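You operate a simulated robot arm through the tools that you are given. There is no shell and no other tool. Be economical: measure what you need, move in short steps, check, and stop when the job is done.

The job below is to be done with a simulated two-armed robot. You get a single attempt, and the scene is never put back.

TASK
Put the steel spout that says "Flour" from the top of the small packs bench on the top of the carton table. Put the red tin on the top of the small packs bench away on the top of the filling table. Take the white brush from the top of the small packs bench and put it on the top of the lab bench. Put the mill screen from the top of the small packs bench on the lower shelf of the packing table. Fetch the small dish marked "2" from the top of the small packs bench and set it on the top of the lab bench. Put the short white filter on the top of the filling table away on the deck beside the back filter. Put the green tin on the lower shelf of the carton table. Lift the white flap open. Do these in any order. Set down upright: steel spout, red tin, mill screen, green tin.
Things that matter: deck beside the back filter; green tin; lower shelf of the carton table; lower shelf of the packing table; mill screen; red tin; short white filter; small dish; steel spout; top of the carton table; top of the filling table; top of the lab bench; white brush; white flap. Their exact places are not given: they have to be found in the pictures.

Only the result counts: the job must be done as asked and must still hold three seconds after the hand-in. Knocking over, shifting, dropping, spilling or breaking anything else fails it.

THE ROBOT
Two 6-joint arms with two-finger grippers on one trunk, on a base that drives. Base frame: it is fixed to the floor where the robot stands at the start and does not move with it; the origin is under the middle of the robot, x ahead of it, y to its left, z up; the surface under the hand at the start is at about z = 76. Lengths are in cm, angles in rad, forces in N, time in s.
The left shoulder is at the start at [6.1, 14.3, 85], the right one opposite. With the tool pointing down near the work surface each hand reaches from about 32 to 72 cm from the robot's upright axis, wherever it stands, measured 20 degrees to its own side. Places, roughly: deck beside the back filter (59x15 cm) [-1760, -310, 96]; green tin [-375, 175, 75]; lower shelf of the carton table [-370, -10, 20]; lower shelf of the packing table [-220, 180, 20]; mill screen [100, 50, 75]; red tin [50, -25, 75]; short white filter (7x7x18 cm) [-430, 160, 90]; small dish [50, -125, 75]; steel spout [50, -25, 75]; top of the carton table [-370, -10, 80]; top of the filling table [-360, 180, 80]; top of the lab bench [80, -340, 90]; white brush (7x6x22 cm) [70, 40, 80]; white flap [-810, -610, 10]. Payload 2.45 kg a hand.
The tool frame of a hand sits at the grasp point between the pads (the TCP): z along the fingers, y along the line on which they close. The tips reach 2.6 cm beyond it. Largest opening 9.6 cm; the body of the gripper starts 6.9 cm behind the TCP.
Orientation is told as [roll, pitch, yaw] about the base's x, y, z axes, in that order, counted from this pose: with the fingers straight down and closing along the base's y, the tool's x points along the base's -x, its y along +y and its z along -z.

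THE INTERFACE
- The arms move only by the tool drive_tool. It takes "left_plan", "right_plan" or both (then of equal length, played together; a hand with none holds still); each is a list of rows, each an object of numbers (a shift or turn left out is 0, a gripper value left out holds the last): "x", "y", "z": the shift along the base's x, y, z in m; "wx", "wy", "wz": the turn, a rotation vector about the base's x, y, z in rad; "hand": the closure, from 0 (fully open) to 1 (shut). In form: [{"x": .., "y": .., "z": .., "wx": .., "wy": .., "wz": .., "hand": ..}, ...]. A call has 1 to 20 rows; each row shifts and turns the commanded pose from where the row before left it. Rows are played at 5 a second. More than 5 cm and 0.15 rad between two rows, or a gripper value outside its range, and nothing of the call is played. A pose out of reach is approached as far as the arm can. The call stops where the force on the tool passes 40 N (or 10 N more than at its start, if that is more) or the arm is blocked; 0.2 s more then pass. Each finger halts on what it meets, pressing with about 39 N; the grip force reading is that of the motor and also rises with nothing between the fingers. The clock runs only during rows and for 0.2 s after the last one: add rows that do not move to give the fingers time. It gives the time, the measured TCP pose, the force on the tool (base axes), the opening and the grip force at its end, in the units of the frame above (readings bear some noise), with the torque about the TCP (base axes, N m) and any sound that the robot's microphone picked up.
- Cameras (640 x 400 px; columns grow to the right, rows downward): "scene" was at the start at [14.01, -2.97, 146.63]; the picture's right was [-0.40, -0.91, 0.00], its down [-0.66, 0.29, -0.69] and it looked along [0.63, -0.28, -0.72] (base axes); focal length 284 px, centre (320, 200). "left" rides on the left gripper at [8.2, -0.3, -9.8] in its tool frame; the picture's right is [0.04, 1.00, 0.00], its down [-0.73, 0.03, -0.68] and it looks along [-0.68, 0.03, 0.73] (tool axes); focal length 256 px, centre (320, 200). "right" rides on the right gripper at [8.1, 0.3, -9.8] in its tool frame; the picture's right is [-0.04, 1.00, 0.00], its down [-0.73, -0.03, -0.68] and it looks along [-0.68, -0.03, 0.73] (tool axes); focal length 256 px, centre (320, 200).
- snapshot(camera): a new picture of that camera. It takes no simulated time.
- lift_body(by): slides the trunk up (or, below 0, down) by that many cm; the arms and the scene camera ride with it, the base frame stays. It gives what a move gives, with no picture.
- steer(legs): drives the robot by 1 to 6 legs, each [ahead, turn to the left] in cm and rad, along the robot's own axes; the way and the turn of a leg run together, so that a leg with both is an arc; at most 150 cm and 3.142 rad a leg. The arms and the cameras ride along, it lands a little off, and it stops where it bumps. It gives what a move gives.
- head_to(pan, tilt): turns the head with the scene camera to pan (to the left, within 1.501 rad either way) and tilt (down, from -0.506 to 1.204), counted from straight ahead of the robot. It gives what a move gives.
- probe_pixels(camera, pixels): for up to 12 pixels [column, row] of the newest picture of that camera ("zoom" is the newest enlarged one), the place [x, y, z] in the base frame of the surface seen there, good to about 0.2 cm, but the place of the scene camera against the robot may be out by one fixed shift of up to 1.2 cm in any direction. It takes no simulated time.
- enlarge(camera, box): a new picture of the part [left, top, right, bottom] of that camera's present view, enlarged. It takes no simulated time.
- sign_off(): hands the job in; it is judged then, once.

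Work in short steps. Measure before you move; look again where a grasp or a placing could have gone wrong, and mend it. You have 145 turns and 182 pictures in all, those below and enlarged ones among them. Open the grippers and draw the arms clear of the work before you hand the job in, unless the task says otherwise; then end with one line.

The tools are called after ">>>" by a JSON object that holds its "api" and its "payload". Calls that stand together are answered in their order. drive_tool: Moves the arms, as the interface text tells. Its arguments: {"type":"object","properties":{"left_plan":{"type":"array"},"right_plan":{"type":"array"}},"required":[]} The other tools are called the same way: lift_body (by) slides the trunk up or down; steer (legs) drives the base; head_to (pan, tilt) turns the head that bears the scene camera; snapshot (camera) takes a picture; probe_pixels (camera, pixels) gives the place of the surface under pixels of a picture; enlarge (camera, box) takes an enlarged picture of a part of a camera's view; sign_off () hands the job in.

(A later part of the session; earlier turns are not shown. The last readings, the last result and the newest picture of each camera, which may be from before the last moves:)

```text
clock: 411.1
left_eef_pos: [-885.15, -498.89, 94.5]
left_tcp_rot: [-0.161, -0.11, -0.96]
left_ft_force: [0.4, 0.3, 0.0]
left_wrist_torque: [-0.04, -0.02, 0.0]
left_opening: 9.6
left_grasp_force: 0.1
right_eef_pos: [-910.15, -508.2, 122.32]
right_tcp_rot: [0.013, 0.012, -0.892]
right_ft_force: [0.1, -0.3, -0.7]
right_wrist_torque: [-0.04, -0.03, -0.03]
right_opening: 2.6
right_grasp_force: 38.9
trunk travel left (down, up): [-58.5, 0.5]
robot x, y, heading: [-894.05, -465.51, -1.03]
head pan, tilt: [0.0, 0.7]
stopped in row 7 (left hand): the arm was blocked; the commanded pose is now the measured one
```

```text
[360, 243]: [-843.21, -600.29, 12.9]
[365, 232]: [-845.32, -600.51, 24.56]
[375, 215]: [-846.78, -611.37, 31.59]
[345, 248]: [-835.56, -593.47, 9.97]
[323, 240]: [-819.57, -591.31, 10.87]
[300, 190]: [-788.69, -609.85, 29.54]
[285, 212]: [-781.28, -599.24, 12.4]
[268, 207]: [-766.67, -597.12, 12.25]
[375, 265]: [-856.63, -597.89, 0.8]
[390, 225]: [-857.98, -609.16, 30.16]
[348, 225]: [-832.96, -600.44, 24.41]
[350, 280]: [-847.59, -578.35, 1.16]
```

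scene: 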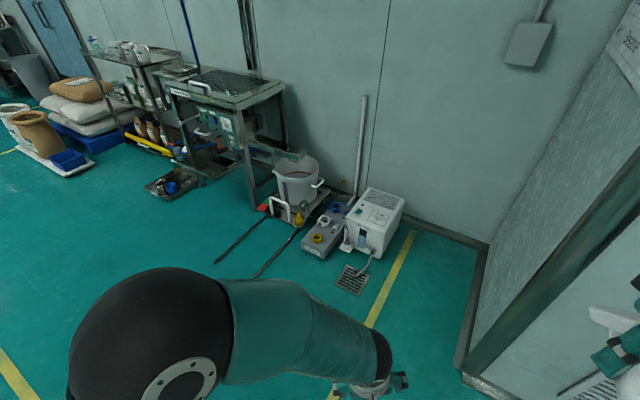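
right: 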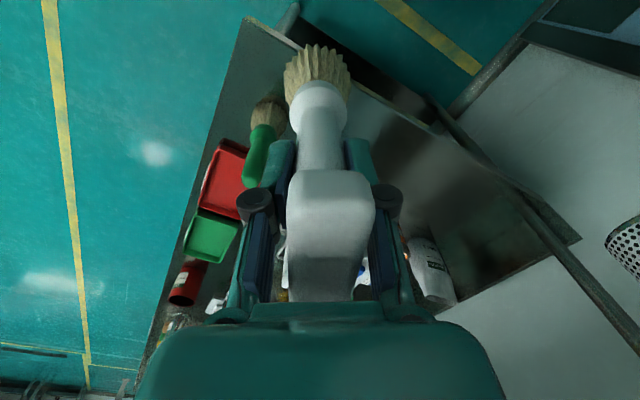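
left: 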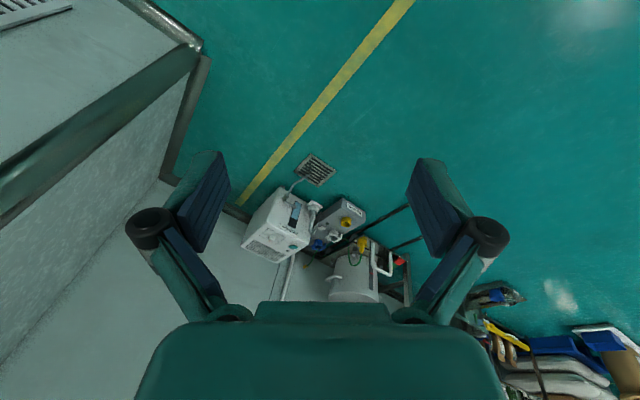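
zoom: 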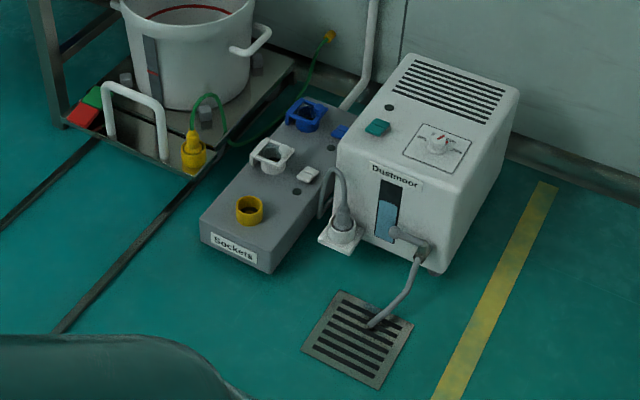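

The "Sockets" box at about (−815,−605) has the white flap socket at zoom (270,155). I drive to about (−825,−538) facing −y, short of the hose.

>>> {"api": "steer", "payload": {"legs": [[0, 0.27], [95, 0], [0, -0.815]]}}

>>> {"api": "head_to", "payload": {"pan": 0.1, "tilt": 0.85}}

>>> {"api": "snapshot", "payload": {"camera": "scene"}}

>>> {"api": "snapshot", "payload": {"camera": "left"}}

```text
clock: 419.6
left_eef_pos: [-833.97, -565.23, 95.58]
left_tcp_rot: [-0.189, -0.119, -1.475]
left_ft_force: [-0.9, -0.4, -0.1]
left_wrist_torque: [-0.01, -0.02, -0.01]
left_opening: 9.61
left_grasp_force: 0.0
right_eef_pos: [-860.92, -558.63, 122.63]
right_tcp_rot: [0.014, 0.011, -1.447]
right_ft_force: [0.7, -0.3, -0.5]
right_wrist_torque: [-0.03, 0.01, -0.02]
right_opening: 2.55
right_grasp_force: 39.0
trunk travel left (down, up): [-58.5, 0.5]
robot x, y, heading: [-822.84, -530.96, -1.571]
head pan, tilt: [0.0, 0.7]
```

```text
clock: 420.3
left_eef_pos: [-834.06, -565.25, 95.79]
left_tcp_rot: [-0.192, -0.121, -1.471]
left_ft_force: [-0.9, -0.3, 0.2]
left_wrist_torque: [0.02, -0.02, 0.0]
left_opening: 9.6
left_grasp_force: 0.2
right_eef_pos: [-860.86, -558.76, 122.57]
right_tcp_rot: [0.011, 0.01, -1.446]
right_ft_force: [-0.1, -0.7, -0.7]
right_wrist_torque: [-0.03, 0.03, -0.02]
right_opening: 2.59
right_grasp_force: 38.8
trunk travel left (down, up): [-58.5, 0.5]
robot x, y, heading: [-822.82, -531.25, -1.57]
head pan, tilt: [0.099, 0.85]
```

```text
64 pictures are left
```

scene: 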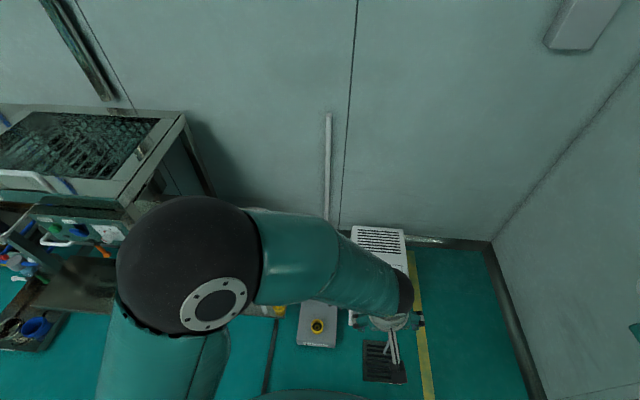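

```text
63 pictures are left
```

left: 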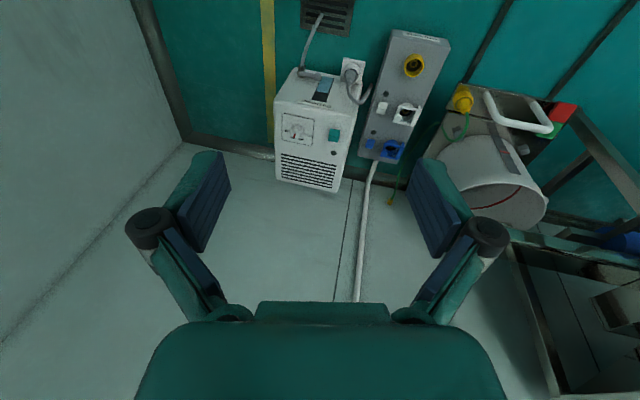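

The left camera sees the sockets box from above; enlarge.

>>> {"api": "enlarge", "payload": {"camera": "left", "box": [320, 20, 460, 175]}}

>>> {"api": "probe_pixels", "payload": {"camera": "left", "pixels": [[407, 112], [402, 104], [414, 106], [404, 120], [415, 120], [383, 108], [393, 148], [372, 143], [413, 67], [390, 85], [395, 120], [420, 110]]}}

```text
2.58 times, centred on (390, 98) of left
```

zoom: 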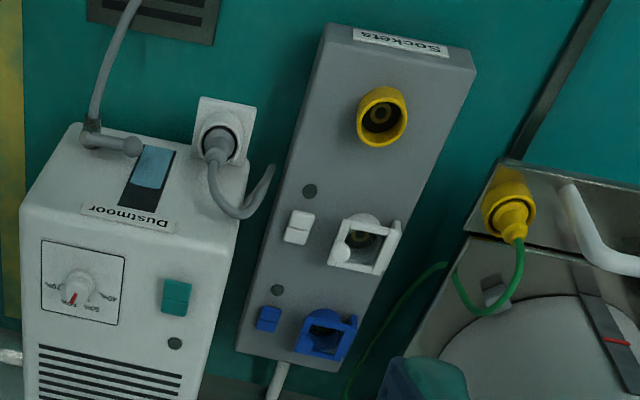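

```text
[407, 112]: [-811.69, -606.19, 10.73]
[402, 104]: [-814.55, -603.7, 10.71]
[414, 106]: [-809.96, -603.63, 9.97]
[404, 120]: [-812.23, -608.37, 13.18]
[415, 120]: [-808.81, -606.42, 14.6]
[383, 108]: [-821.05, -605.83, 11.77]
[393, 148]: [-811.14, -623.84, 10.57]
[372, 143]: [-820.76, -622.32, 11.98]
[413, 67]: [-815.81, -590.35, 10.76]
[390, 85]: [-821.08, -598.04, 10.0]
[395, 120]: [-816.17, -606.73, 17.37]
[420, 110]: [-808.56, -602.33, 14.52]
```

The white flap is a small frame at about (−810,−605, z 10–17). I level the left tool while moving it up/forward, then lower the trunk for a close look.

>>> {"api": "drive_tool", "payload": {"left_plan": [{"z": 0.03, "y": -0.02, "x": 0.02}, {"z": 0.03, "y": -0.02, "x": 0.03}, {"wx": 0.046, "wy": -0.059, "x": 0.03, "y": -0.02}, {"wx": 0.046, "wy": -0.059, "x": 0.03, "y": -0.02}, {"wx": 0.046, "wy": -0.059, "x": 0.03, "y": -0.02}, {}]}}

>>> {"api": "lift_body", "payload": {"by": -40}}

>>> {"api": "snapshot", "payload": {"camera": "left"}}

>>> {"api": "snapshot", "payload": {"camera": "scene"}}

```text
clock: 421.7
left_eef_pos: [-820.06, -575.19, 101.77]
left_tcp_rot: [0.002, 0.004, -1.488]
left_ft_force: [0.0, -0.2, 0.3]
left_wrist_torque: [-0.01, 0.01, 0.01]
left_opening: 9.6
left_grasp_force: 0.1
right_eef_pos: [-860.95, -558.69, 122.68]
right_tcp_rot: [0.013, 0.009, -1.448]
right_ft_force: [0.6, 0.2, -1.2]
right_wrist_torque: [-0.05, 0.02, 0.03]
right_opening: 2.57
right_grasp_force: 39.1
trunk travel left (down, up): [-58.5, 0.5]
robot x, y, heading: [-822.78, -531.39, -1.572]
head pan, tilt: [0.099, 0.85]
```

```text
clock: 425.5
left_eef_pos: [-820.01, -575.17, 61.78]
left_tcp_rot: [0.001, 0.002, -1.485]
left_ft_force: [-0.3, -0.1, 0.7]
left_wrist_torque: [0.03, 0.01, 0.01]
left_opening: 9.57
left_grasp_force: 0.1
right_eef_pos: [-860.93, -558.6, 82.59]
right_tcp_rot: [0.012, 0.009, -1.447]
right_ft_force: [-0.3, 0.0, -0.1]
right_wrist_torque: [-0.03, -0.01, -0.01]
right_opening: 2.58
right_grasp_force: 39.2
trunk travel left (down, up): [-18.5, 40.5]
robot x, y, heading: [-822.88, -530.8, -1.573]
head pan, tilt: [0.099, 0.85]
```

```text
61 pictures are left
```

left: 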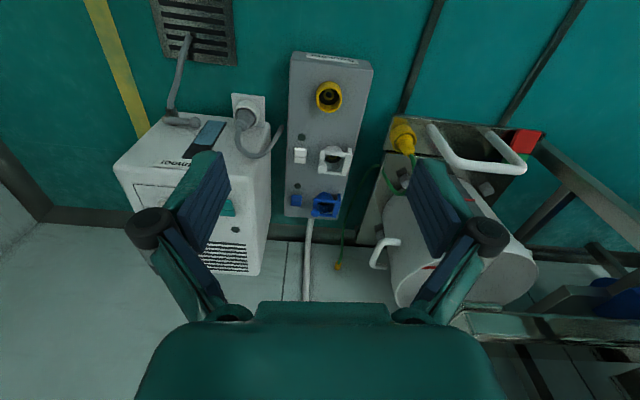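

```text
60 pictures are left
```

scene: 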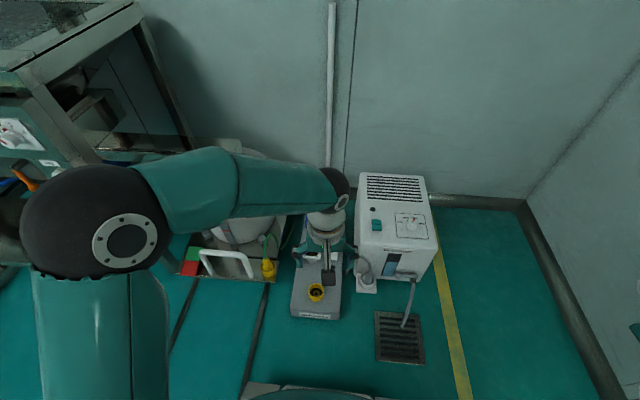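

>>> {"api": "enlarge", "payload": {"camera": "left", "box": [280, 120, 380, 225]}}

>>> {"api": "enlarge", "payload": {"camera": "left", "box": [300, 140, 360, 180]}}

>>> {"api": "probe_pixels", "payload": {"camera": "zoom", "pixels": [[320, 200], [220, 100], [460, 100], [220, 300], [460, 300], [320, 100], [320, 320], [480, 200], [200, 200], [500, 250], [400, 340], [260, 340]]}}

```text
3.81 times, centred on (330, 172) of left
```

zoom: 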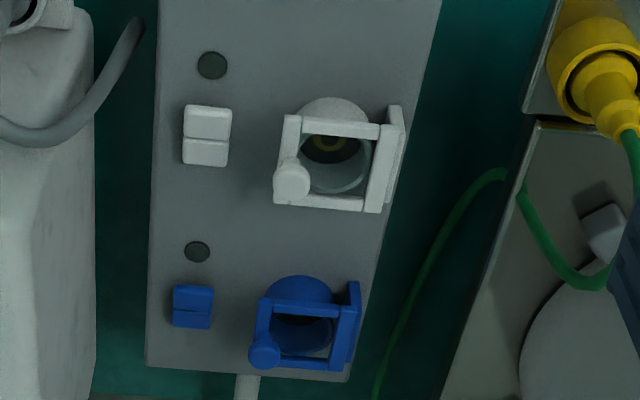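

```text
10.00 times, centred on (330, 160) of left
```

zoom: 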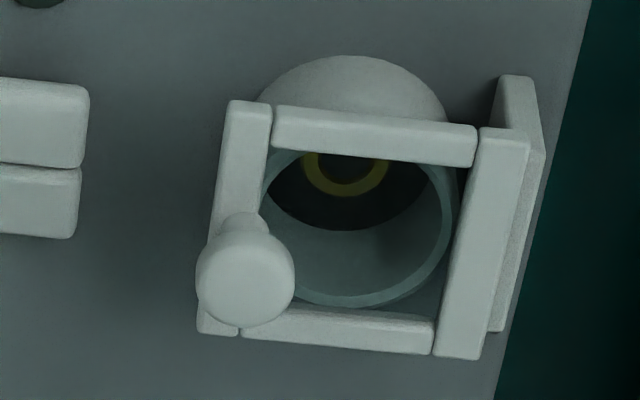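

```text
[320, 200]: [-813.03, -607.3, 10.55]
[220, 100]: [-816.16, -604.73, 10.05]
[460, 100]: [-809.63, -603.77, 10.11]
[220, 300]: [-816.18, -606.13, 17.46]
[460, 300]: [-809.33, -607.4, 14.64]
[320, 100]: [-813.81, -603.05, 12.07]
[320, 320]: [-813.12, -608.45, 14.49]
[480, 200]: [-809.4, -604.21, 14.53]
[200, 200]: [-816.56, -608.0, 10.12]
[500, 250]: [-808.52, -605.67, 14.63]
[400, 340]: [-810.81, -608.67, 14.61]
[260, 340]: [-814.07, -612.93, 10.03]
```

Clear view: the white flap is a frame at z 14.6, hinge on its +x side (x≈−808.5), knob at the −x side (≈(−815.6,−606.2), top z 17.5). I move 11 cm closer, lower trunk 15 cm, and rotate the left gripper to close along y.

>>> {"api": "steer", "payload": {"legs": [[11, 0]]}}

>>> {"api": "lift_body", "payload": {"by": -14}}

>>> {"api": "drive_tool", "payload": {"left_plan": [{"wz": 0.1485}, {"wz": 0.1485}, {"wz": 0.1485}, {"wz": 0.1485}, {"wz": 0.1485}, {"wz": 0.1485}, {"wz": 0.1485}, {"wz": 0.1485}, {"wz": 0.1485}, {"wz": 0.1485}, {}]}}

>>> {"api": "snapshot", "payload": {"camera": "left"}}

>>> {"api": "snapshot", "payload": {"camera": "scene"}}

```text
clock: 426.7
left_eef_pos: [-820.08, -586.31, 61.76]
left_tcp_rot: [-0.001, 0.002, -1.486]
left_ft_force: [0.8, -0.8, 0.5]
left_wrist_torque: [-0.01, 0.02, 0.0]
left_opening: 9.63
left_grasp_force: 0.0
right_eef_pos: [-860.94, -569.73, 82.64]
right_tcp_rot: [0.013, 0.01, -1.447]
right_ft_force: [0.3, 0.1, -1.1]
right_wrist_torque: [-0.08, 0.02, 0.01]
right_opening: 2.57
right_grasp_force: 39.5
trunk travel left (down, up): [-18.5, 40.5]
robot x, y, heading: [-822.6, -541.4, -1.573]
head pan, tilt: [0.099, 0.85]
```

```text
clock: 428.4
left_eef_pos: [-820.27, -586.15, 47.85]
left_tcp_rot: [-0.001, 0.002, -1.485]
left_ft_force: [-0.3, 0.5, -0.4]
left_wrist_torque: [0.0, -0.01, -0.05]
left_opening: 9.6
left_grasp_force: 0.1
right_eef_pos: [-860.92, -569.8, 68.65]
right_tcp_rot: [0.012, 0.011, -1.448]
right_ft_force: [-0.6, 0.2, -0.9]
right_wrist_torque: [-0.05, -0.04, 0.0]
right_opening: 2.6
right_grasp_force: 38.9
trunk travel left (down, up): [-4.5, 54.5]
robot x, y, heading: [-823.07, -542.16, -1.573]
head pan, tilt: [0.099, 0.85]
```

```text
clock: 430.8
left_eef_pos: [-820.27, -586.19, 47.74]
left_tcp_rot: [-0.001, 0.001, 0.001]
left_ft_force: [-0.2, -0.2, 0.2]
left_wrist_torque: [-0.01, -0.02, 0.02]
left_opening: 9.61
left_grasp_force: 0.1
right_eef_pos: [-861.0, -569.68, 68.6]
right_tcp_rot: [0.012, 0.011, -1.447]
right_ft_force: [0.4, -1.1, -1.4]
right_wrist_torque: [-0.08, 0.03, 0.02]
right_opening: 2.58
right_grasp_force: 39.2
trunk travel left (down, up): [-4.5, 54.5]
robot x, y, heading: [-822.94, -541.75, -1.574]
head pan, tilt: [0.099, 0.85]
```

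```text
57 pictures are left
```

left: 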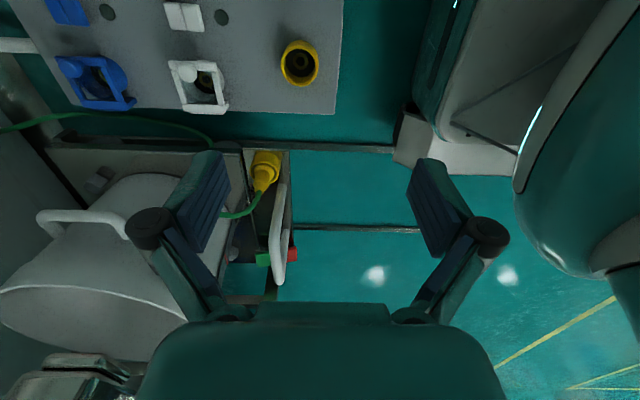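

```text
56 pictures are left
```

scene: 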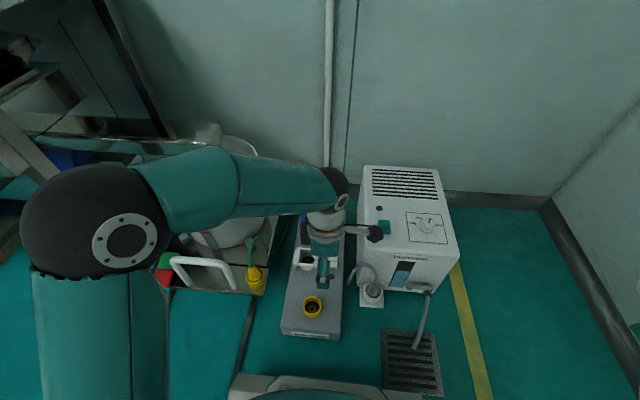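

Knob is at left-camera (187,71); probe precisely.

>>> {"api": "probe_pixels", "payload": {"camera": "left", "pixels": [[187, 71], [183, 71], [191, 71], [187, 76], [195, 106], [215, 108], [178, 90], [223, 90]]}}

>>> {"api": "enlarge", "payload": {"camera": "left", "box": [150, 40, 260, 130]}}

```text
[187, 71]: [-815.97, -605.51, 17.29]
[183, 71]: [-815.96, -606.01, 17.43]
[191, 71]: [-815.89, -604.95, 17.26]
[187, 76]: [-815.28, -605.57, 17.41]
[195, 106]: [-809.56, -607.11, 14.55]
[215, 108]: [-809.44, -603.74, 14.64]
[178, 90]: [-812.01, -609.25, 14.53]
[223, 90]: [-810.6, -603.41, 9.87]
```

```text
4.44 times, centred on (205, 85) of left
```

zoom: 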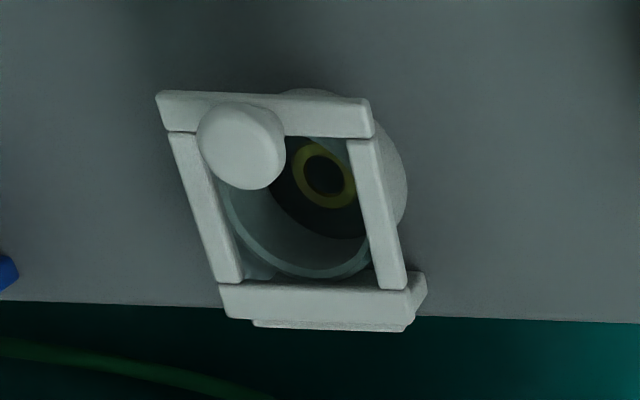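

Knob centre ≈(−815.75,−605.55,17.4). I move over it at height and down to z≈25.

>>> {"api": "drive_tool", "payload": {"left_plan": [{"x": 0.009, "y": -0.0387}, {"x": 0.009, "y": -0.0387}, {"x": 0.009, "y": -0.0387}, {"x": 0.009, "y": -0.0387}, {"x": 0.009, "y": -0.0387}, {"z": -0.045}, {"z": -0.045}, {"z": -0.045}, {"z": -0.045}, {"z": -0.045}, {}]}}

>>> {"api": "snapshot", "payload": {"camera": "left"}}

```text
clock: 433.2
left_eef_pos: [-815.45, -605.4, 25.36]
left_tcp_rot: [0.001, 0.002, -0.001]
left_ft_force: [-0.7, -0.4, -0.8]
left_wrist_torque: [-0.01, -0.02, 0.01]
left_opening: 9.57
left_grasp_force: 0.0
right_eef_pos: [-860.86, -569.72, 68.57]
right_tcp_rot: [0.012, 0.013, -1.447]
right_ft_force: [0.7, 1.2, -0.4]
right_wrist_torque: [-0.05, 0.0, -0.01]
right_opening: 2.54
right_grasp_force: 39.3
trunk travel left (down, up): [-4.5, 54.5]
robot x, y, heading: [-822.7, -541.74, -1.574]
head pan, tilt: [0.099, 0.85]
```

```text
54 pictures are left
```

left: 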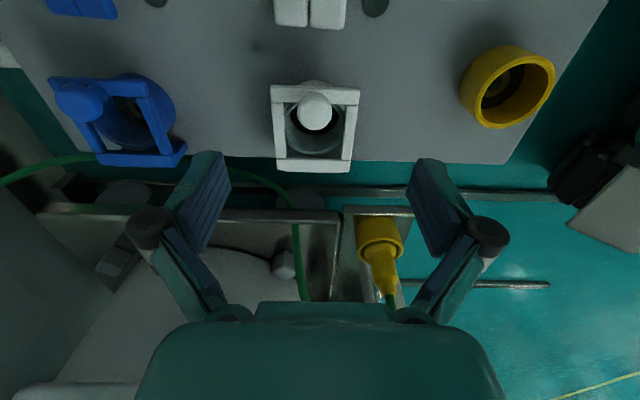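

Aligned. Half close, descend to z≈17.8 and grip the knob.

>>> {"api": "drive_tool", "payload": {"left_plan": [{"hand": 0.45}, {"x": -0.003, "z": -0.03}, {"z": -0.03}, {"z": -0.016}, {}, {"hand": 1.0}, {}, {}, {}]}}

>>> {"api": "snapshot", "payload": {"camera": "left"}}

```text
clock: 435.2
left_eef_pos: [-815.81, -605.69, 18.09]
left_tcp_rot: [-0.01, 0.003, 0.0]
left_ft_force: [3.3, -27.6, -0.9]
left_wrist_torque: [-0.31, -0.07, -0.07]
left_opening: 2.47
left_grasp_force: 44.4
right_eef_pos: [-860.84, -569.65, 68.7]
right_tcp_rot: [0.013, 0.013, -1.447]
right_ft_force: [0.0, 1.3, -0.2]
right_wrist_torque: [-0.08, 0.02, 0.01]
right_opening: 2.58
right_grasp_force: 39.5
trunk travel left (down, up): [-4.5, 54.5]
robot x, y, heading: [-822.91, -541.9, -1.572]
head pan, tilt: [0.099, 0.85]
```

```text
53 pictures are left
```

left: 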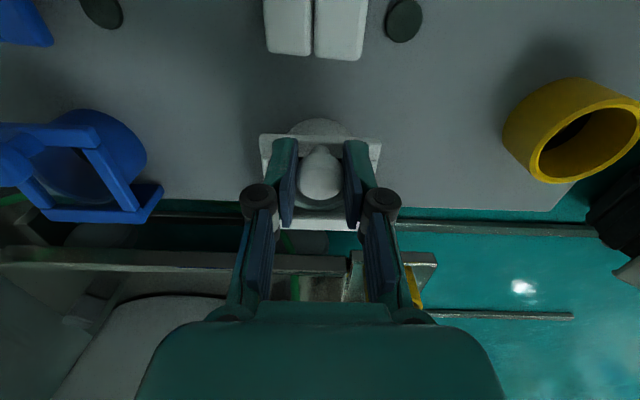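

Gripped, with a side load of −27 N; I relieve it by 3–4 mm in y.

>>> {"api": "drive_tool", "payload": {"left_plan": [{"y": -0.003}, {}, {}]}}

```text
clock: 436.0
left_eef_pos: [-815.87, -605.83, 17.9]
left_tcp_rot: [0.002, 0.002, -0.001]
left_ft_force: [6.4, -8.9, 13.5]
left_wrist_torque: [-0.14, -1.32, -0.07]
left_opening: 2.46
left_grasp_force: 45.1
right_eef_pos: [-860.88, -569.55, 68.58]
right_tcp_rot: [0.012, 0.009, -1.447]
right_ft_force: [0.3, 0.4, -1.1]
right_wrist_torque: [-0.08, 0.01, 0.01]
right_opening: 2.57
right_grasp_force: 39.8
trunk travel left (down, up): [-4.5, 54.5]
robot x, y, heading: [-822.77, -542.11, -1.575]
head pan, tilt: [0.099, 0.85]
```

Load relieved. Now I lift the knob along an arc about the hinge (x≈−808.7, z≈14), first ~50°.

>>> {"api": "drive_tool", "payload": {"left_plan": [{"x": 0.003, "z": 0.006}, {"x": 0.003, "z": 0.006}, {"x": 0.008, "z": 0.0107}, {"x": 0.0096, "z": 0.0091}, {"x": 0.0111, "z": 0.0074}, {}]}}

>>> {"api": "snapshot", "payload": {"camera": "left"}}

```text
clock: 437.4
left_eef_pos: [-812.68, -605.82, 21.85]
left_tcp_rot: [0.0, 0.005, 0.0]
left_ft_force: [-20.8, -7.0, 1.7]
left_wrist_torque: [-0.17, 1.52, -0.03]
left_opening: 2.45
left_grasp_force: 44.9
right_eef_pos: [-860.94, -569.73, 68.64]
right_tcp_rot: [0.012, 0.01, -1.446]
right_ft_force: [0.3, -0.2, -1.2]
right_wrist_torque: [-0.05, 0.01, -0.01]
right_opening: 2.58
right_grasp_force: 38.4
trunk travel left (down, up): [-4.5, 54.5]
robot x, y, heading: [-822.28, -541.81, -1.573]
head pan, tilt: [0.099, 0.85]
```

```text
52 pictures are left
```

left: 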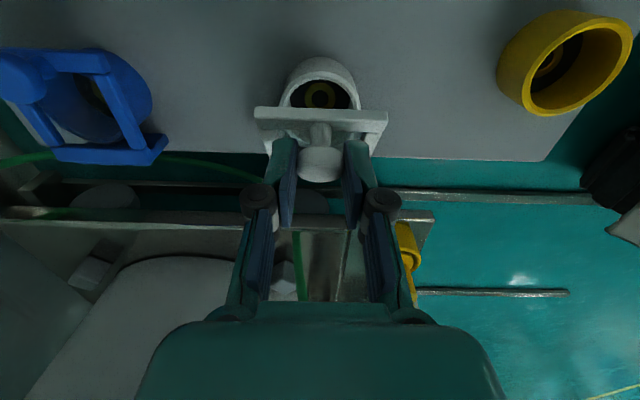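

The flap rises with the knob. I continue the arc, adding tool rotation about y to follow it.

>>> {"api": "drive_tool", "payload": {"left_plan": [{"x": 0.006, "z": 0.006, "wy": 0.1}, {"x": 0.009, "z": 0.005, "wy": 0.1}, {"x": 0.011, "z": 0.003, "wy": 0.1}, {"x": 0.012, "z": 0.001, "wy": 0.1}, {}]}}

>>> {"api": "snapshot", "payload": {"camera": "left"}}

```text
clock: 438.6
left_eef_pos: [-808.77, -605.94, 22.97]
left_tcp_rot: [0.001, 0.403, -0.001]
left_ft_force: [-12.9, -11.3, -10.3]
left_wrist_torque: [-0.13, 1.23, 0.12]
left_opening: 2.5
left_grasp_force: 44.9
right_eef_pos: [-861.01, -569.74, 68.63]
right_tcp_rot: [0.013, 0.013, -1.447]
right_ft_force: [-0.6, 0.1, -0.8]
right_wrist_torque: [-0.06, -0.01, 0.01]
right_opening: 2.55
right_grasp_force: 39.0
trunk travel left (down, up): [-4.5, 54.5]
robot x, y, heading: [-822.57, -541.94, -1.573]
head pan, tilt: [0.099, 0.85]
```

```text
51 pictures are left
```

left: 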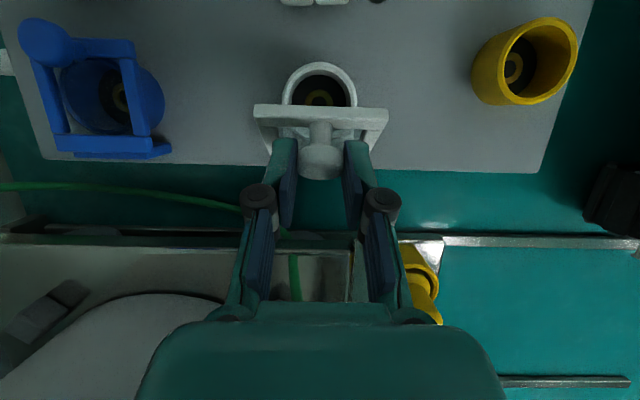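

Flap near vertical. Continue past vertical.

>>> {"api": "drive_tool", "payload": {"left_plan": [{"x": 0.012, "z": 0.001, "wy": 0.1}, {"x": 0.013, "z": -0.002, "wy": 0.1}, {"x": 0.012, "z": -0.004, "wy": 0.1}, {"x": 0.011, "z": -0.005, "wy": 0.1}, {}]}}

>>> {"api": "snapshot", "payload": {"camera": "left"}}

>>> {"api": "enlarge", "payload": {"camera": "scene", "box": [250, 190, 400, 340]}}

```text
clock: 439.6
left_eef_pos: [-803.95, -605.74, 22.18]
left_tcp_rot: [-0.02, 0.79, -0.005]
left_ft_force: [0.7, -4.6, -5.1]
left_wrist_torque: [-0.11, -0.19, 0.2]
left_opening: 2.5
left_grasp_force: 44.6
left hand out of reach, approached as far as the arm can: row 4
right_eef_pos: [-860.89, -569.72, 68.62]
right_tcp_rot: [0.013, 0.013, -1.448]
right_ft_force: [-0.1, -0.1, -1.5]
right_wrist_torque: [-0.02, -0.02, -0.01]
right_opening: 2.56
right_grasp_force: 38.7
trunk travel left (down, up): [-4.5, 54.5]
robot x, y, heading: [-822.79, -541.81, -1.573]
head pan, tilt: [0.099, 0.85]
stopped in row 5 (left hand): the force on the tool passed its limit at 46 N (the readings are from after the stop); the commanded pose is now the measured one
```

```text
50 pictures are left
```

left: 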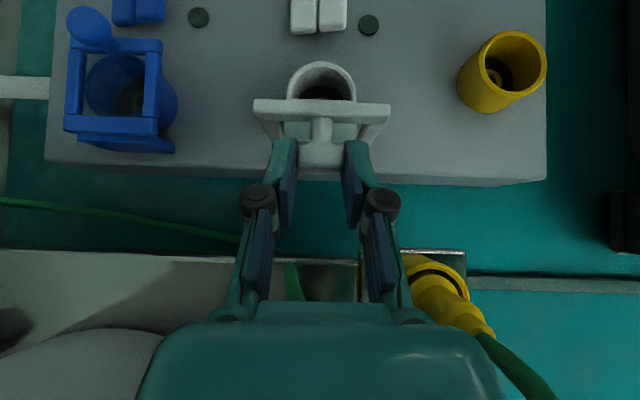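

```text
2.67 times, centred on (325, 265) of scene
```

zoom: 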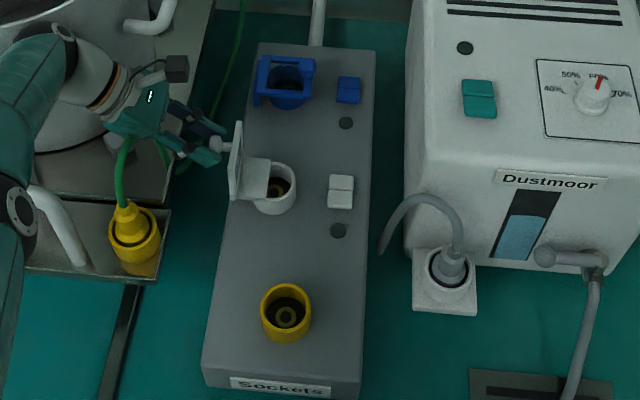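

Opened to about 97°, past vertical. I open the fingers, and withdraw along the tool axis and up.

>>> {"api": "drive_tool", "payload": {"left_plan": [{"hand": 0.75}, {"hand": 0.5}, {}, {"x": 0.015, "z": 0.02}, {"x": 0.01, "z": 0.035}, {"z": 0.045}, {"z": 0.045, "wy": -0.1}, {"z": 0.045, "wy": -0.1}, {"wy": -0.1}, {"wy": -0.1}, {"wy": -0.1}, {"wy": -0.1}, {"wy": -0.1}, {"wy": -0.09}, {}]}}

>>> {"api": "snapshot", "payload": {"camera": "scene"}}

>>> {"api": "enlarge", "payload": {"camera": "scene", "box": [250, 190, 400, 340]}}

```text
clock: 442.8
left_eef_pos: [-801.6, -605.79, 41.45]
left_tcp_rot: [-0.013, -0.001, -0.005]
left_ft_force: [0.9, 0.1, -0.4]
left_wrist_torque: [0.0, 0.02, 0.02]
left_opening: 4.79
left_grasp_force: 0.0
right_eef_pos: [-860.83, -569.7, 68.72]
right_tcp_rot: [0.015, 0.013, -1.447]
right_ft_force: [0.4, 0.0, 0.2]
right_wrist_torque: [-0.07, -0.01, 0.04]
right_opening: 2.55
right_grasp_force: 38.7
trunk travel left (down, up): [-4.5, 54.5]
robot x, y, heading: [-822.68, -541.77, -1.576]
head pan, tilt: [0.099, 0.85]
```

```text
48 pictures are left
```

scene: 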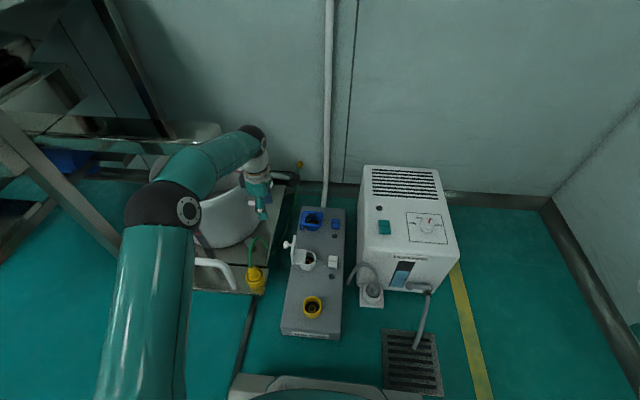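

```text
2.67 times, centred on (325, 265) of scene
```

zoom: 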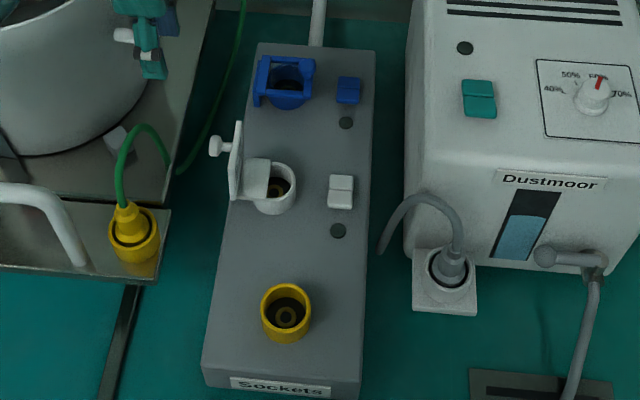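

The flap stays open. I raise the trunk, restore the left hand, back off, and look along +x for the way to the lab bench.

>>> {"api": "lift_body", "payload": {"by": 40}}

>>> {"api": "drive_tool", "payload": {"left_plan": [{"z": 0.04, "wz": -0.148, "y": 0.02}, {"z": 0.04, "wz": -0.148, "y": 0.02}, {"z": 0.04, "wz": -0.148, "y": 0.02}, {"z": 0.04, "wz": -0.148, "y": 0.03}, {"z": 0.04, "wz": -0.148, "y": 0.03}, {"z": 0.02, "wz": -0.148, "y": 0.03}, {"wz": -0.148, "y": 0.02}, {"wz": -0.148}, {"wz": -0.148}, {"wz": -0.148}, {}]}}

>>> {"api": "steer", "payload": {"legs": [[-70, 0], [0, 0.8], [0, 0.7]]}}

>>> {"api": "head_to", "payload": {"pan": 0.1, "tilt": 0.2}}

>>> {"api": "snapshot", "payload": {"camera": "scene"}}

```text
clock: 446.7
left_eef_pos: [-801.61, -605.83, 81.31]
left_tcp_rot: [-0.014, 0.002, -0.006]
left_ft_force: [0.0, -0.4, 0.4]
left_wrist_torque: [-0.01, -0.01, -0.01]
left_opening: 4.81
left_grasp_force: 0.0
right_eef_pos: [-860.96, -569.75, 108.69]
right_tcp_rot: [0.015, 0.011, -1.448]
right_ft_force: [0.2, 0.7, -1.2]
right_wrist_torque: [-0.06, -0.01, 0.02]
right_opening: 2.57
right_grasp_force: 38.6
trunk travel left (down, up): [-44.5, 14.5]
robot x, y, heading: [-822.95, -542.02, -1.575]
head pan, tilt: [0.099, 0.85]
```

```text
clock: 449.1
left_eef_pos: [-801.55, -588.77, 103.43]
left_tcp_rot: [-0.017, 0.004, -1.487]
left_ft_force: [-0.2, -0.5, 0.0]
left_wrist_torque: [0.02, 0.01, 0.0]
left_opening: 4.82
left_grasp_force: 0.0
right_eef_pos: [-860.89, -569.66, 108.76]
right_tcp_rot: [0.013, 0.01, -1.447]
right_ft_force: [-0.6, 0.5, -0.3]
right_wrist_torque: [-0.07, -0.01, 0.02]
right_opening: 2.57
right_grasp_force: 38.8
trunk travel left (down, up): [-44.5, 14.5]
robot x, y, heading: [-822.66, -541.61, -1.57]
head pan, tilt: [0.099, 0.85]
```

```text
clock: 456.7
left_eef_pos: [-771.47, -468.21, 103.51]
left_tcp_rot: [-0.016, 0.001, -0.274]
left_ft_force: [1.2, 0.1, -0.5]
left_wrist_torque: [-0.01, -0.01, -0.02]
left_opening: 4.8
left_grasp_force: 0.0
right_eef_pos: [-810.31, -517.04, 108.77]
right_tcp_rot: [0.012, 0.012, -0.239]
right_ft_force: [0.6, 0.6, -0.8]
right_wrist_torque: [-0.02, -0.04, -0.01]
right_opening: 2.57
right_grasp_force: 39.3
trunk travel left (down, up): [-44.5, 14.5]
robot x, y, heading: [-824.26, -474.51, -0.347]
head pan, tilt: [0.099, 0.85]
stopped in leg 3: the robot was blocked; the commanded pose is now the measured one
```

```text
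clock: 457.7
left_eef_pos: [-771.6, -468.17, 103.48]
left_tcp_rot: [-0.017, 0.002, -0.274]
left_ft_force: [-0.6, -0.3, 0.0]
left_wrist_torque: [-0.04, 0.0, -0.02]
left_opening: 4.77
left_grasp_force: 0.0
right_eef_pos: [-810.47, -517.11, 108.75]
right_tcp_rot: [0.013, 0.015, -0.238]
right_ft_force: [0.6, -0.1, 0.1]
right_wrist_torque: [0.0, -0.08, 0.03]
right_opening: 2.58
right_grasp_force: 38.6
trunk travel left (down, up): [-44.5, 14.5]
robot x, y, heading: [-824.56, -474.43, -0.348]
head pan, tilt: [0.099, 0.201]
```

```text
46 pictures are left
```

scene: 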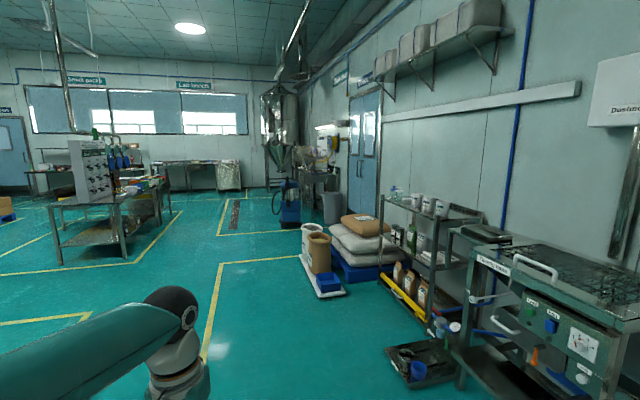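

I probe the floor along the lane to the lab bench.

>>> {"api": "probe_pixels", "payload": {"camera": "scene", "pixels": [[126, 260], [165, 222], [60, 262], [215, 192], [190, 190], [230, 165], [160, 165], [290, 222], [235, 215], [330, 290], [183, 230], [275, 190]]}}

>>> {"api": "enlarge", "payload": {"camera": "scene", "box": [120, 110, 300, 240]}}

```text
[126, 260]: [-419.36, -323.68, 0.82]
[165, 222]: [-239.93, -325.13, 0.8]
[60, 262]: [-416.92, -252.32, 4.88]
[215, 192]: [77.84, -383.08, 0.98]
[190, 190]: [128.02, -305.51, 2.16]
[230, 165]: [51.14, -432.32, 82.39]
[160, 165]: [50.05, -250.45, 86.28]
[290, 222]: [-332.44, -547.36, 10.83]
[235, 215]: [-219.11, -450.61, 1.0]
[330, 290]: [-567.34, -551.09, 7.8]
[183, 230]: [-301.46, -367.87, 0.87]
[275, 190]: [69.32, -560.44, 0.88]
```

```text
3.08 times, centred on (210, 175) of scene
```

zoom: 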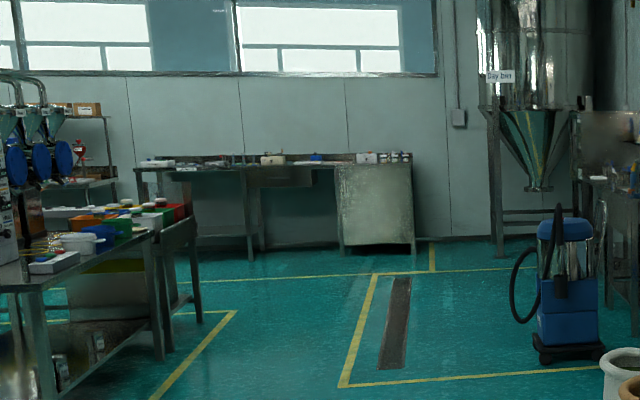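

Lane along heading 0.118 is clear to the lab bench (front x≈50, top z≈87). I drive there.

>>> {"api": "steer", "payload": {"legs": [[0, 0.466], [150, 0], [150, 0], [150, 0], [150, 0], [150, 0]]}}

```text
clock: 495.4
left_eef_pos: [-31.72, -361.75, 103.62]
left_tcp_rot: [-0.016, 0.002, 0.152]
left_ft_force: [-0.5, 0.3, -0.5]
left_wrist_torque: [-0.02, -0.01, -0.02]
left_opening: 4.8
left_grasp_force: 0.2
right_eef_pos: [-46.97, -422.3, 108.8]
right_tcp_rot: [0.012, 0.012, 0.188]
right_ft_force: [-0.1, 0.4, -0.1]
right_wrist_torque: [-0.03, -0.05, -0.02]
right_opening: 2.57
right_grasp_force: 38.8
trunk travel left (down, up): [-44.5, 14.5]
robot x, y, heading: [-76.92, -389.49, 0.08]
head pan, tilt: [0.099, 0.201]
```

I go ahead 62 cm and look at the bench top.

>>> {"api": "steer", "payload": {"legs": [[62, 0]]}}

>>> {"api": "head_to", "payload": {"pan": 0.0, "tilt": 0.55}}

>>> {"api": "snapshot", "payload": {"camera": "scene"}}

>>> {"api": "probe_pixels", "payload": {"camera": "scene", "pixels": [[320, 230], [320, 200], [400, 230], [400, 200], [450, 250], [350, 260], [250, 230], [200, 230], [370, 215], [430, 215], [480, 230], [320, 180]]}}

```text
clock: 498.9
left_eef_pos: [28.98, -356.41, 103.43]
left_tcp_rot: [-0.015, 0.002, 0.161]
left_ft_force: [-0.2, 0.0, 0.2]
left_wrist_torque: [-0.01, 0.04, 0.0]
left_opening: 4.78
left_grasp_force: 0.2
right_eef_pos: [14.43, -416.92, 108.82]
right_tcp_rot: [0.011, 0.013, 0.198]
right_ft_force: [0.5, -0.6, -0.9]
right_wrist_torque: [0.01, -0.04, 0.01]
right_opening: 2.58
right_grasp_force: 39.0
trunk travel left (down, up): [-44.5, 14.5]
robot x, y, heading: [-15.86, -384.47, 0.084]
head pan, tilt: [0.099, 0.201]
```

```text
clock: 499.7
left_eef_pos: [28.96, -356.36, 103.55]
left_tcp_rot: [-0.015, 0.002, 0.16]
left_ft_force: [-0.2, 0.0, -0.1]
left_wrist_torque: [-0.02, 0.0, -0.04]
left_opening: 4.79
left_grasp_force: 0.0
right_eef_pos: [14.33, -416.97, 108.82]
right_tcp_rot: [0.012, 0.012, 0.197]
right_ft_force: [0.7, 0.1, -0.5]
right_wrist_torque: [0.01, -0.06, -0.03]
right_opening: 2.59
right_grasp_force: 39.1
trunk travel left (down, up): [-44.5, 14.5]
robot x, y, heading: [-15.84, -384.4, 0.087]
head pan, tilt: [0.0, 0.55]
```

```text
44 pictures are left
```

scene: 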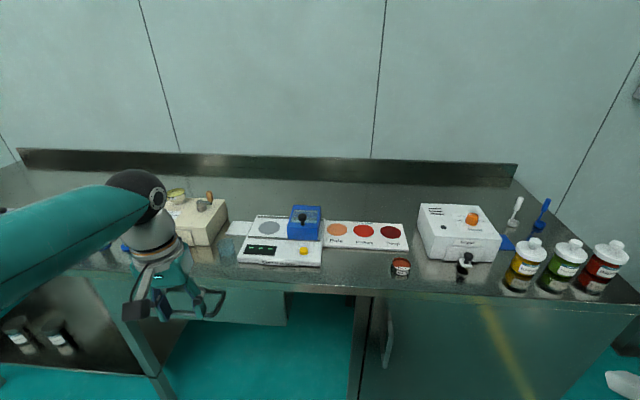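

```text
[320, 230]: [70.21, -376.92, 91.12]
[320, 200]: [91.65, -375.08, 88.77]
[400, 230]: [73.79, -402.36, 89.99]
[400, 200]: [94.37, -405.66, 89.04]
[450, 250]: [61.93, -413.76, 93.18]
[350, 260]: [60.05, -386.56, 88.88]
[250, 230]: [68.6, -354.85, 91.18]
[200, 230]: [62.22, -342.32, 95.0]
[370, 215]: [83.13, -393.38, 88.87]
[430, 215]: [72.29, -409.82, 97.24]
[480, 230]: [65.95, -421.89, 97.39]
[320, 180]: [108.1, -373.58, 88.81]
```

Bench top z≈88.1 (corrected). Free front spot about (59,−387) between the balance and the small tin (400,268). I raise both hands 6 cm and drive 20 cm closer.

>>> {"api": "drive_tool", "payload": {"right_plan": [{"z": 0.03}, {"z": 0.03}, {}], "left_plan": [{"z": 0.03}, {"z": 0.03}, {}]}}

>>> {"api": "steer", "payload": {"legs": [[20, 0]]}}

>>> {"api": "drive_tool", "payload": {"right_plan": [{"x": 0.02, "y": 0.03}, {"x": 0.03, "y": 0.03}, {"x": 0.03, "y": 0.03}, {"x": 0.03, "y": 0.03}, {"x": 0.03, "y": 0.03}, {"x": 0.03, "y": 0.03}, {"x": 0.03, "y": 0.03}, {"x": 0.03, "y": 0.03}, {"x": 0.02, "y": 0.03}, {}]}}

>>> {"api": "snapshot", "payload": {"camera": "right"}}

>>> {"api": "snapshot", "payload": {"camera": "scene"}}

```text
clock: 500.5
left_eef_pos: [28.86, -356.57, 109.58]
left_tcp_rot: [-0.016, 0.003, 0.159]
left_ft_force: [0.0, -0.4, 0.2]
left_wrist_torque: [0.0, 0.0, -0.01]
left_opening: 4.78
left_grasp_force: 0.0
right_eef_pos: [14.26, -416.88, 114.97]
right_tcp_rot: [0.013, 0.014, 0.197]
right_ft_force: [-0.6, 0.5, -0.1]
right_wrist_torque: [0.06, -0.08, 0.02]
right_opening: 2.58
right_grasp_force: 38.7
trunk travel left (down, up): [-44.5, 14.5]
robot x, y, heading: [-16.16, -384.5, 0.09]
head pan, tilt: [0.0, 0.55]
```

```text
clock: 502.1
left_eef_pos: [49.3, -354.72, 109.4]
left_tcp_rot: [-0.016, 0.004, 0.159]
left_ft_force: [0.3, -0.2, -0.2]
left_wrist_torque: [0.01, 0.04, -0.01]
left_opening: 4.82
left_grasp_force: 0.1
right_eef_pos: [34.67, -415.16, 114.97]
right_tcp_rot: [0.012, 0.014, 0.197]
right_ft_force: [1.7, 0.5, -1.4]
right_wrist_torque: [0.01, -0.02, -0.05]
right_opening: 2.58
right_grasp_force: 39.0
trunk travel left (down, up): [-44.5, 14.5]
robot x, y, heading: [4.37, -382.76, 0.082]
head pan, tilt: [0.0, 0.55]
```

```text
clock: 504.4
left_eef_pos: [49.2, -354.65, 109.67]
left_tcp_rot: [-0.014, 0.003, 0.16]
left_ft_force: [0.2, -0.1, 0.6]
left_wrist_torque: [-0.02, 0.02, 0.01]
left_opening: 4.8
left_grasp_force: 0.0
right_eef_pos: [58.01, -388.44, 113.36]
right_tcp_rot: [0.012, 0.01, 0.196]
right_ft_force: [-0.7, 0.0, -0.5]
right_wrist_torque: [0.01, -0.08, -0.02]
right_opening: 2.56
right_grasp_force: 39.2
right hand out of reach, approached as far as the arm can: row 9
trunk travel left (down, up): [-44.5, 14.5]
robot x, y, heading: [4.2, -382.79, 0.082]
head pan, tilt: [0.0, 0.55]
```

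```text
43 pictures are left
```

right: 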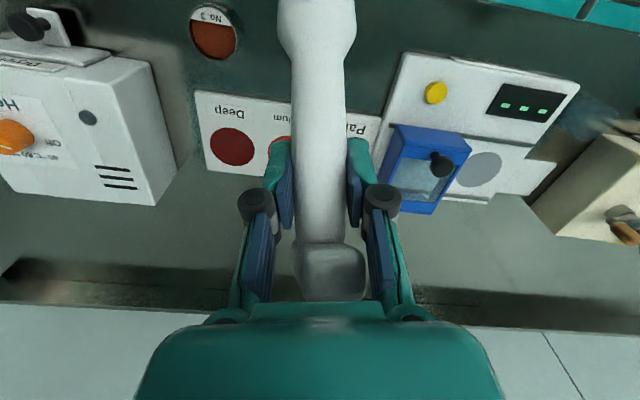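

```text
42 pictures are left
```

scene: 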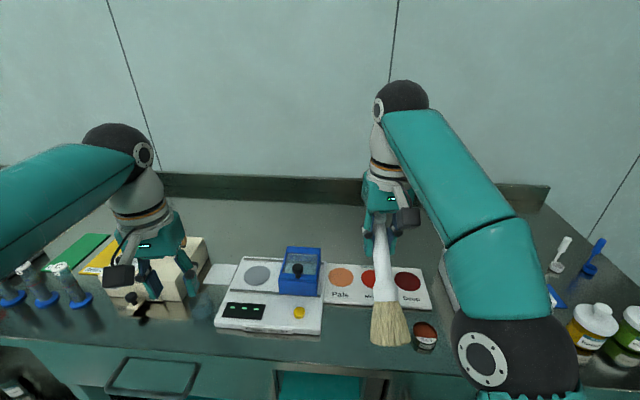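

I probe the bristle end and the small tin beside it to see the clearance.

>>> {"api": "probe_pixels", "payload": {"camera": "scene", "pixels": [[390, 315], [375, 340], [405, 340], [390, 342], [425, 327], [420, 345], [380, 250], [350, 355], [440, 355], [330, 340]]}}

>>> {"api": "probe_pixels", "payload": {"camera": "right", "pixels": [[215, 40], [250, 60], [370, 40], [400, 100], [240, 20], [320, 270]]}}

```text
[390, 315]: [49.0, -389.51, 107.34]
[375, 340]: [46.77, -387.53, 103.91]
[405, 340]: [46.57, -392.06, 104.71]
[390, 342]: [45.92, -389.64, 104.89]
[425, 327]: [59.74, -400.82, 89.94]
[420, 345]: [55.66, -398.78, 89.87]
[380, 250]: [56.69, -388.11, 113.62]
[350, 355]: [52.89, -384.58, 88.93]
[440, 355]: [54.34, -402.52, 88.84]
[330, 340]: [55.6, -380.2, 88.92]
```

```text
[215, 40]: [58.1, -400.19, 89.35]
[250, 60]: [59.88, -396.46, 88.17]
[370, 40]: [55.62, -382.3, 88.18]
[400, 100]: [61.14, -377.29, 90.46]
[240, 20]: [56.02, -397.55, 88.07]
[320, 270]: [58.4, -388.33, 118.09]
```

The brush has swung in the grip: it points ~40° toward the robot (bristle end (46,−389.6,104)). I pitch the tool by −0.7 rad about y so the brush hangs vertical again, and re-check.

>>> {"api": "drive_tool", "payload": {"right_plan": [{"wy": -0.14}, {"wy": -0.14}, {"wy": -0.14}, {"wy": -0.14}, {"wy": -0.14, "x": -0.01}, {}]}}

>>> {"api": "snapshot", "payload": {"camera": "scene"}}

>>> {"api": "probe_pixels", "payload": {"camera": "scene", "pixels": [[385, 300], [380, 280], [385, 320], [375, 230], [380, 250], [395, 310]]}}

```text
clock: 505.8
left_eef_pos: [49.18, -354.59, 109.59]
left_tcp_rot: [-0.015, 0.003, 0.161]
left_ft_force: [0.3, 0.3, -0.2]
left_wrist_torque: [0.0, 0.02, 0.02]
left_opening: 4.81
left_grasp_force: 0.0
right_eef_pos: [57.14, -388.49, 113.38]
right_tcp_rot: [-0.152, -0.671, 0.256]
right_ft_force: [0.5, 0.3, -1.1]
right_wrist_torque: [-0.01, 0.01, 0.02]
right_opening: 2.58
right_grasp_force: 39.5
trunk travel left (down, up): [-44.5, 14.5]
robot x, y, heading: [4.05, -382.59, 0.085]
head pan, tilt: [0.0, 0.55]
```

```text
41 pictures are left
```

scene: 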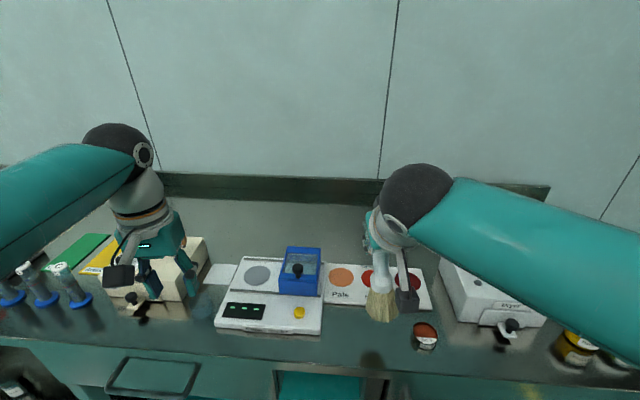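

```text
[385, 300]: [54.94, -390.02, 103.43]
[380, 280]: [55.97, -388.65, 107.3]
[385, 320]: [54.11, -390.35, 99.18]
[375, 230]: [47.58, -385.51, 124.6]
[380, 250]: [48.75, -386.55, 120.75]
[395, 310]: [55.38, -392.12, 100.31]
```

Now hanging vertical, bristle end at z≈97. I shift +1 cm in y and lower toward contact.

>>> {"api": "drive_tool", "payload": {"right_plan": [{"y": 0.01, "z": -0.03}, {"z": -0.03}, {"z": -0.01}, {"z": -0.005}, {"z": -0.005}, {}]}}

>>> {"api": "snapshot", "payload": {"camera": "scene"}}

```text
clock: 507.1
left_eef_pos: [49.26, -354.78, 109.64]
left_tcp_rot: [-0.017, 0.001, 0.16]
left_ft_force: [0.1, -0.7, 0.1]
left_wrist_torque: [0.05, -0.03, -0.03]
left_opening: 4.78
left_grasp_force: 0.1
right_eef_pos: [57.12, -387.47, 105.53]
right_tcp_rot: [-0.151, -0.673, 0.253]
right_ft_force: [-0.5, -0.9, -0.7]
right_wrist_torque: [0.01, -0.02, 0.0]
right_opening: 2.55
right_grasp_force: 38.8
trunk travel left (down, up): [-44.5, 14.5]
robot x, y, heading: [4.23, -382.93, 0.085]
head pan, tilt: [0.0, 0.55]
```

```text
40 pictures are left
```

scene: 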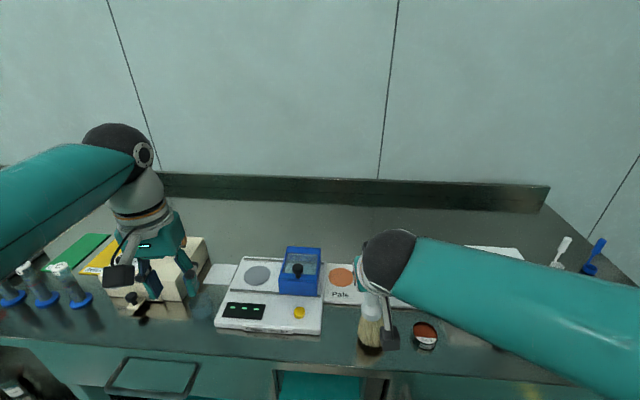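

Almost down. Ease down in 4 mm rows until contact.

>>> {"api": "drive_tool", "payload": {"right_plan": [{"z": -0.004}, {"z": -0.004}, {"z": -0.004}, {"z": -0.004}, {"z": -0.004}, {}]}}

>>> {"api": "enlarge", "payload": {"camera": "scene", "box": [320, 260, 460, 380]}}

```text
clock: 508.4
left_eef_pos: [49.24, -354.66, 109.67]
left_tcp_rot: [-0.016, 0.001, 0.161]
left_ft_force: [1.2, -0.2, 0.2]
left_wrist_torque: [0.01, -0.02, -0.01]
left_opening: 4.81
left_grasp_force: 0.1
right_eef_pos: [57.29, -387.42, 104.41]
right_tcp_rot: [-0.15, -0.693, 0.254]
right_ft_force: [-1.6, -0.6, 13.8]
right_wrist_torque: [-0.08, 0.12, 0.01]
right_opening: 2.56
right_grasp_force: 39.0
trunk travel left (down, up): [-44.5, 14.5]
robot x, y, heading: [4.2, -382.79, 0.085]
head pan, tilt: [0.0, 0.55]
stopped in row 5 (right hand): the force on the tool passed its limit at 42 N (the readings are from after the stop); the commanded pose is now the measured one
```

```text
3.33 times, centred on (390, 320) of scene
```

zoom: 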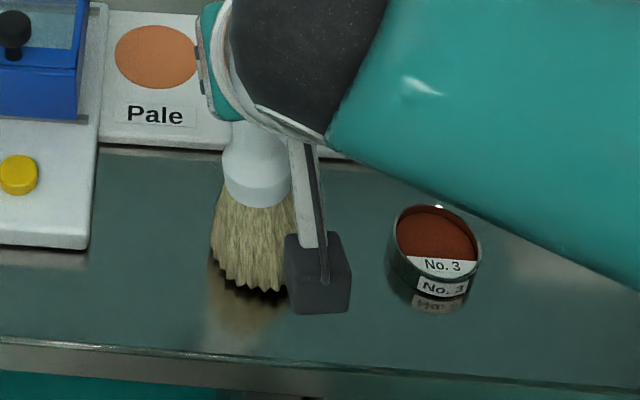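

Bristles are on the bench. I open and withdraw back-up along the tool axis.

>>> {"api": "drive_tool", "payload": {"right_plan": [{"hand": 0.85}, {"hand": 0.6}, {"hand": 0.3}, {"hand": 0.0}, {}, {"x": -0.02, "z": 0.024}, {"x": -0.025, "z": 0.03}, {"x": -0.03, "z": 0.036}, {"x": -0.03, "z": 0.036}, {}]}}

>>> {"api": "snapshot", "payload": {"camera": "scene"}}

```text
clock: 510.6
left_eef_pos: [49.27, -354.68, 109.72]
left_tcp_rot: [-0.017, 0.002, 0.159]
left_ft_force: [-0.2, 0.4, -0.5]
left_wrist_torque: [0.03, 0.05, 0.02]
left_opening: 4.79
left_grasp_force: 0.0
right_eef_pos: [46.97, -387.17, 116.91]
right_tcp_rot: [-0.15, -0.687, 0.255]
right_ft_force: [0.9, -0.1, 0.2]
right_wrist_torque: [0.01, -0.01, -0.01]
right_opening: 9.61
right_grasp_force: 0.1
trunk travel left (down, up): [-44.5, 14.5]
robot x, y, heading: [4.14, -383.0, 0.089]
head pan, tilt: [0.0, 0.55]
```

```text
38 pictures are left
```

scene: 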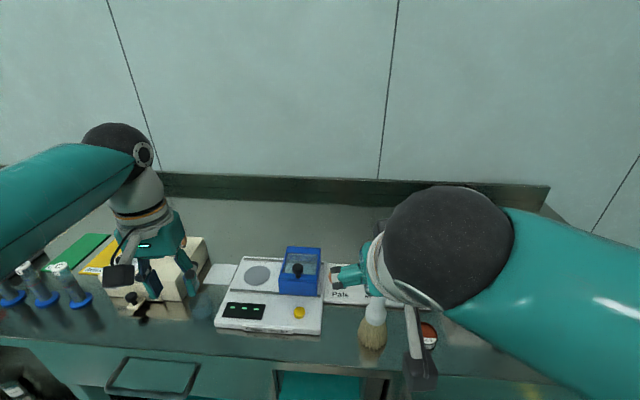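

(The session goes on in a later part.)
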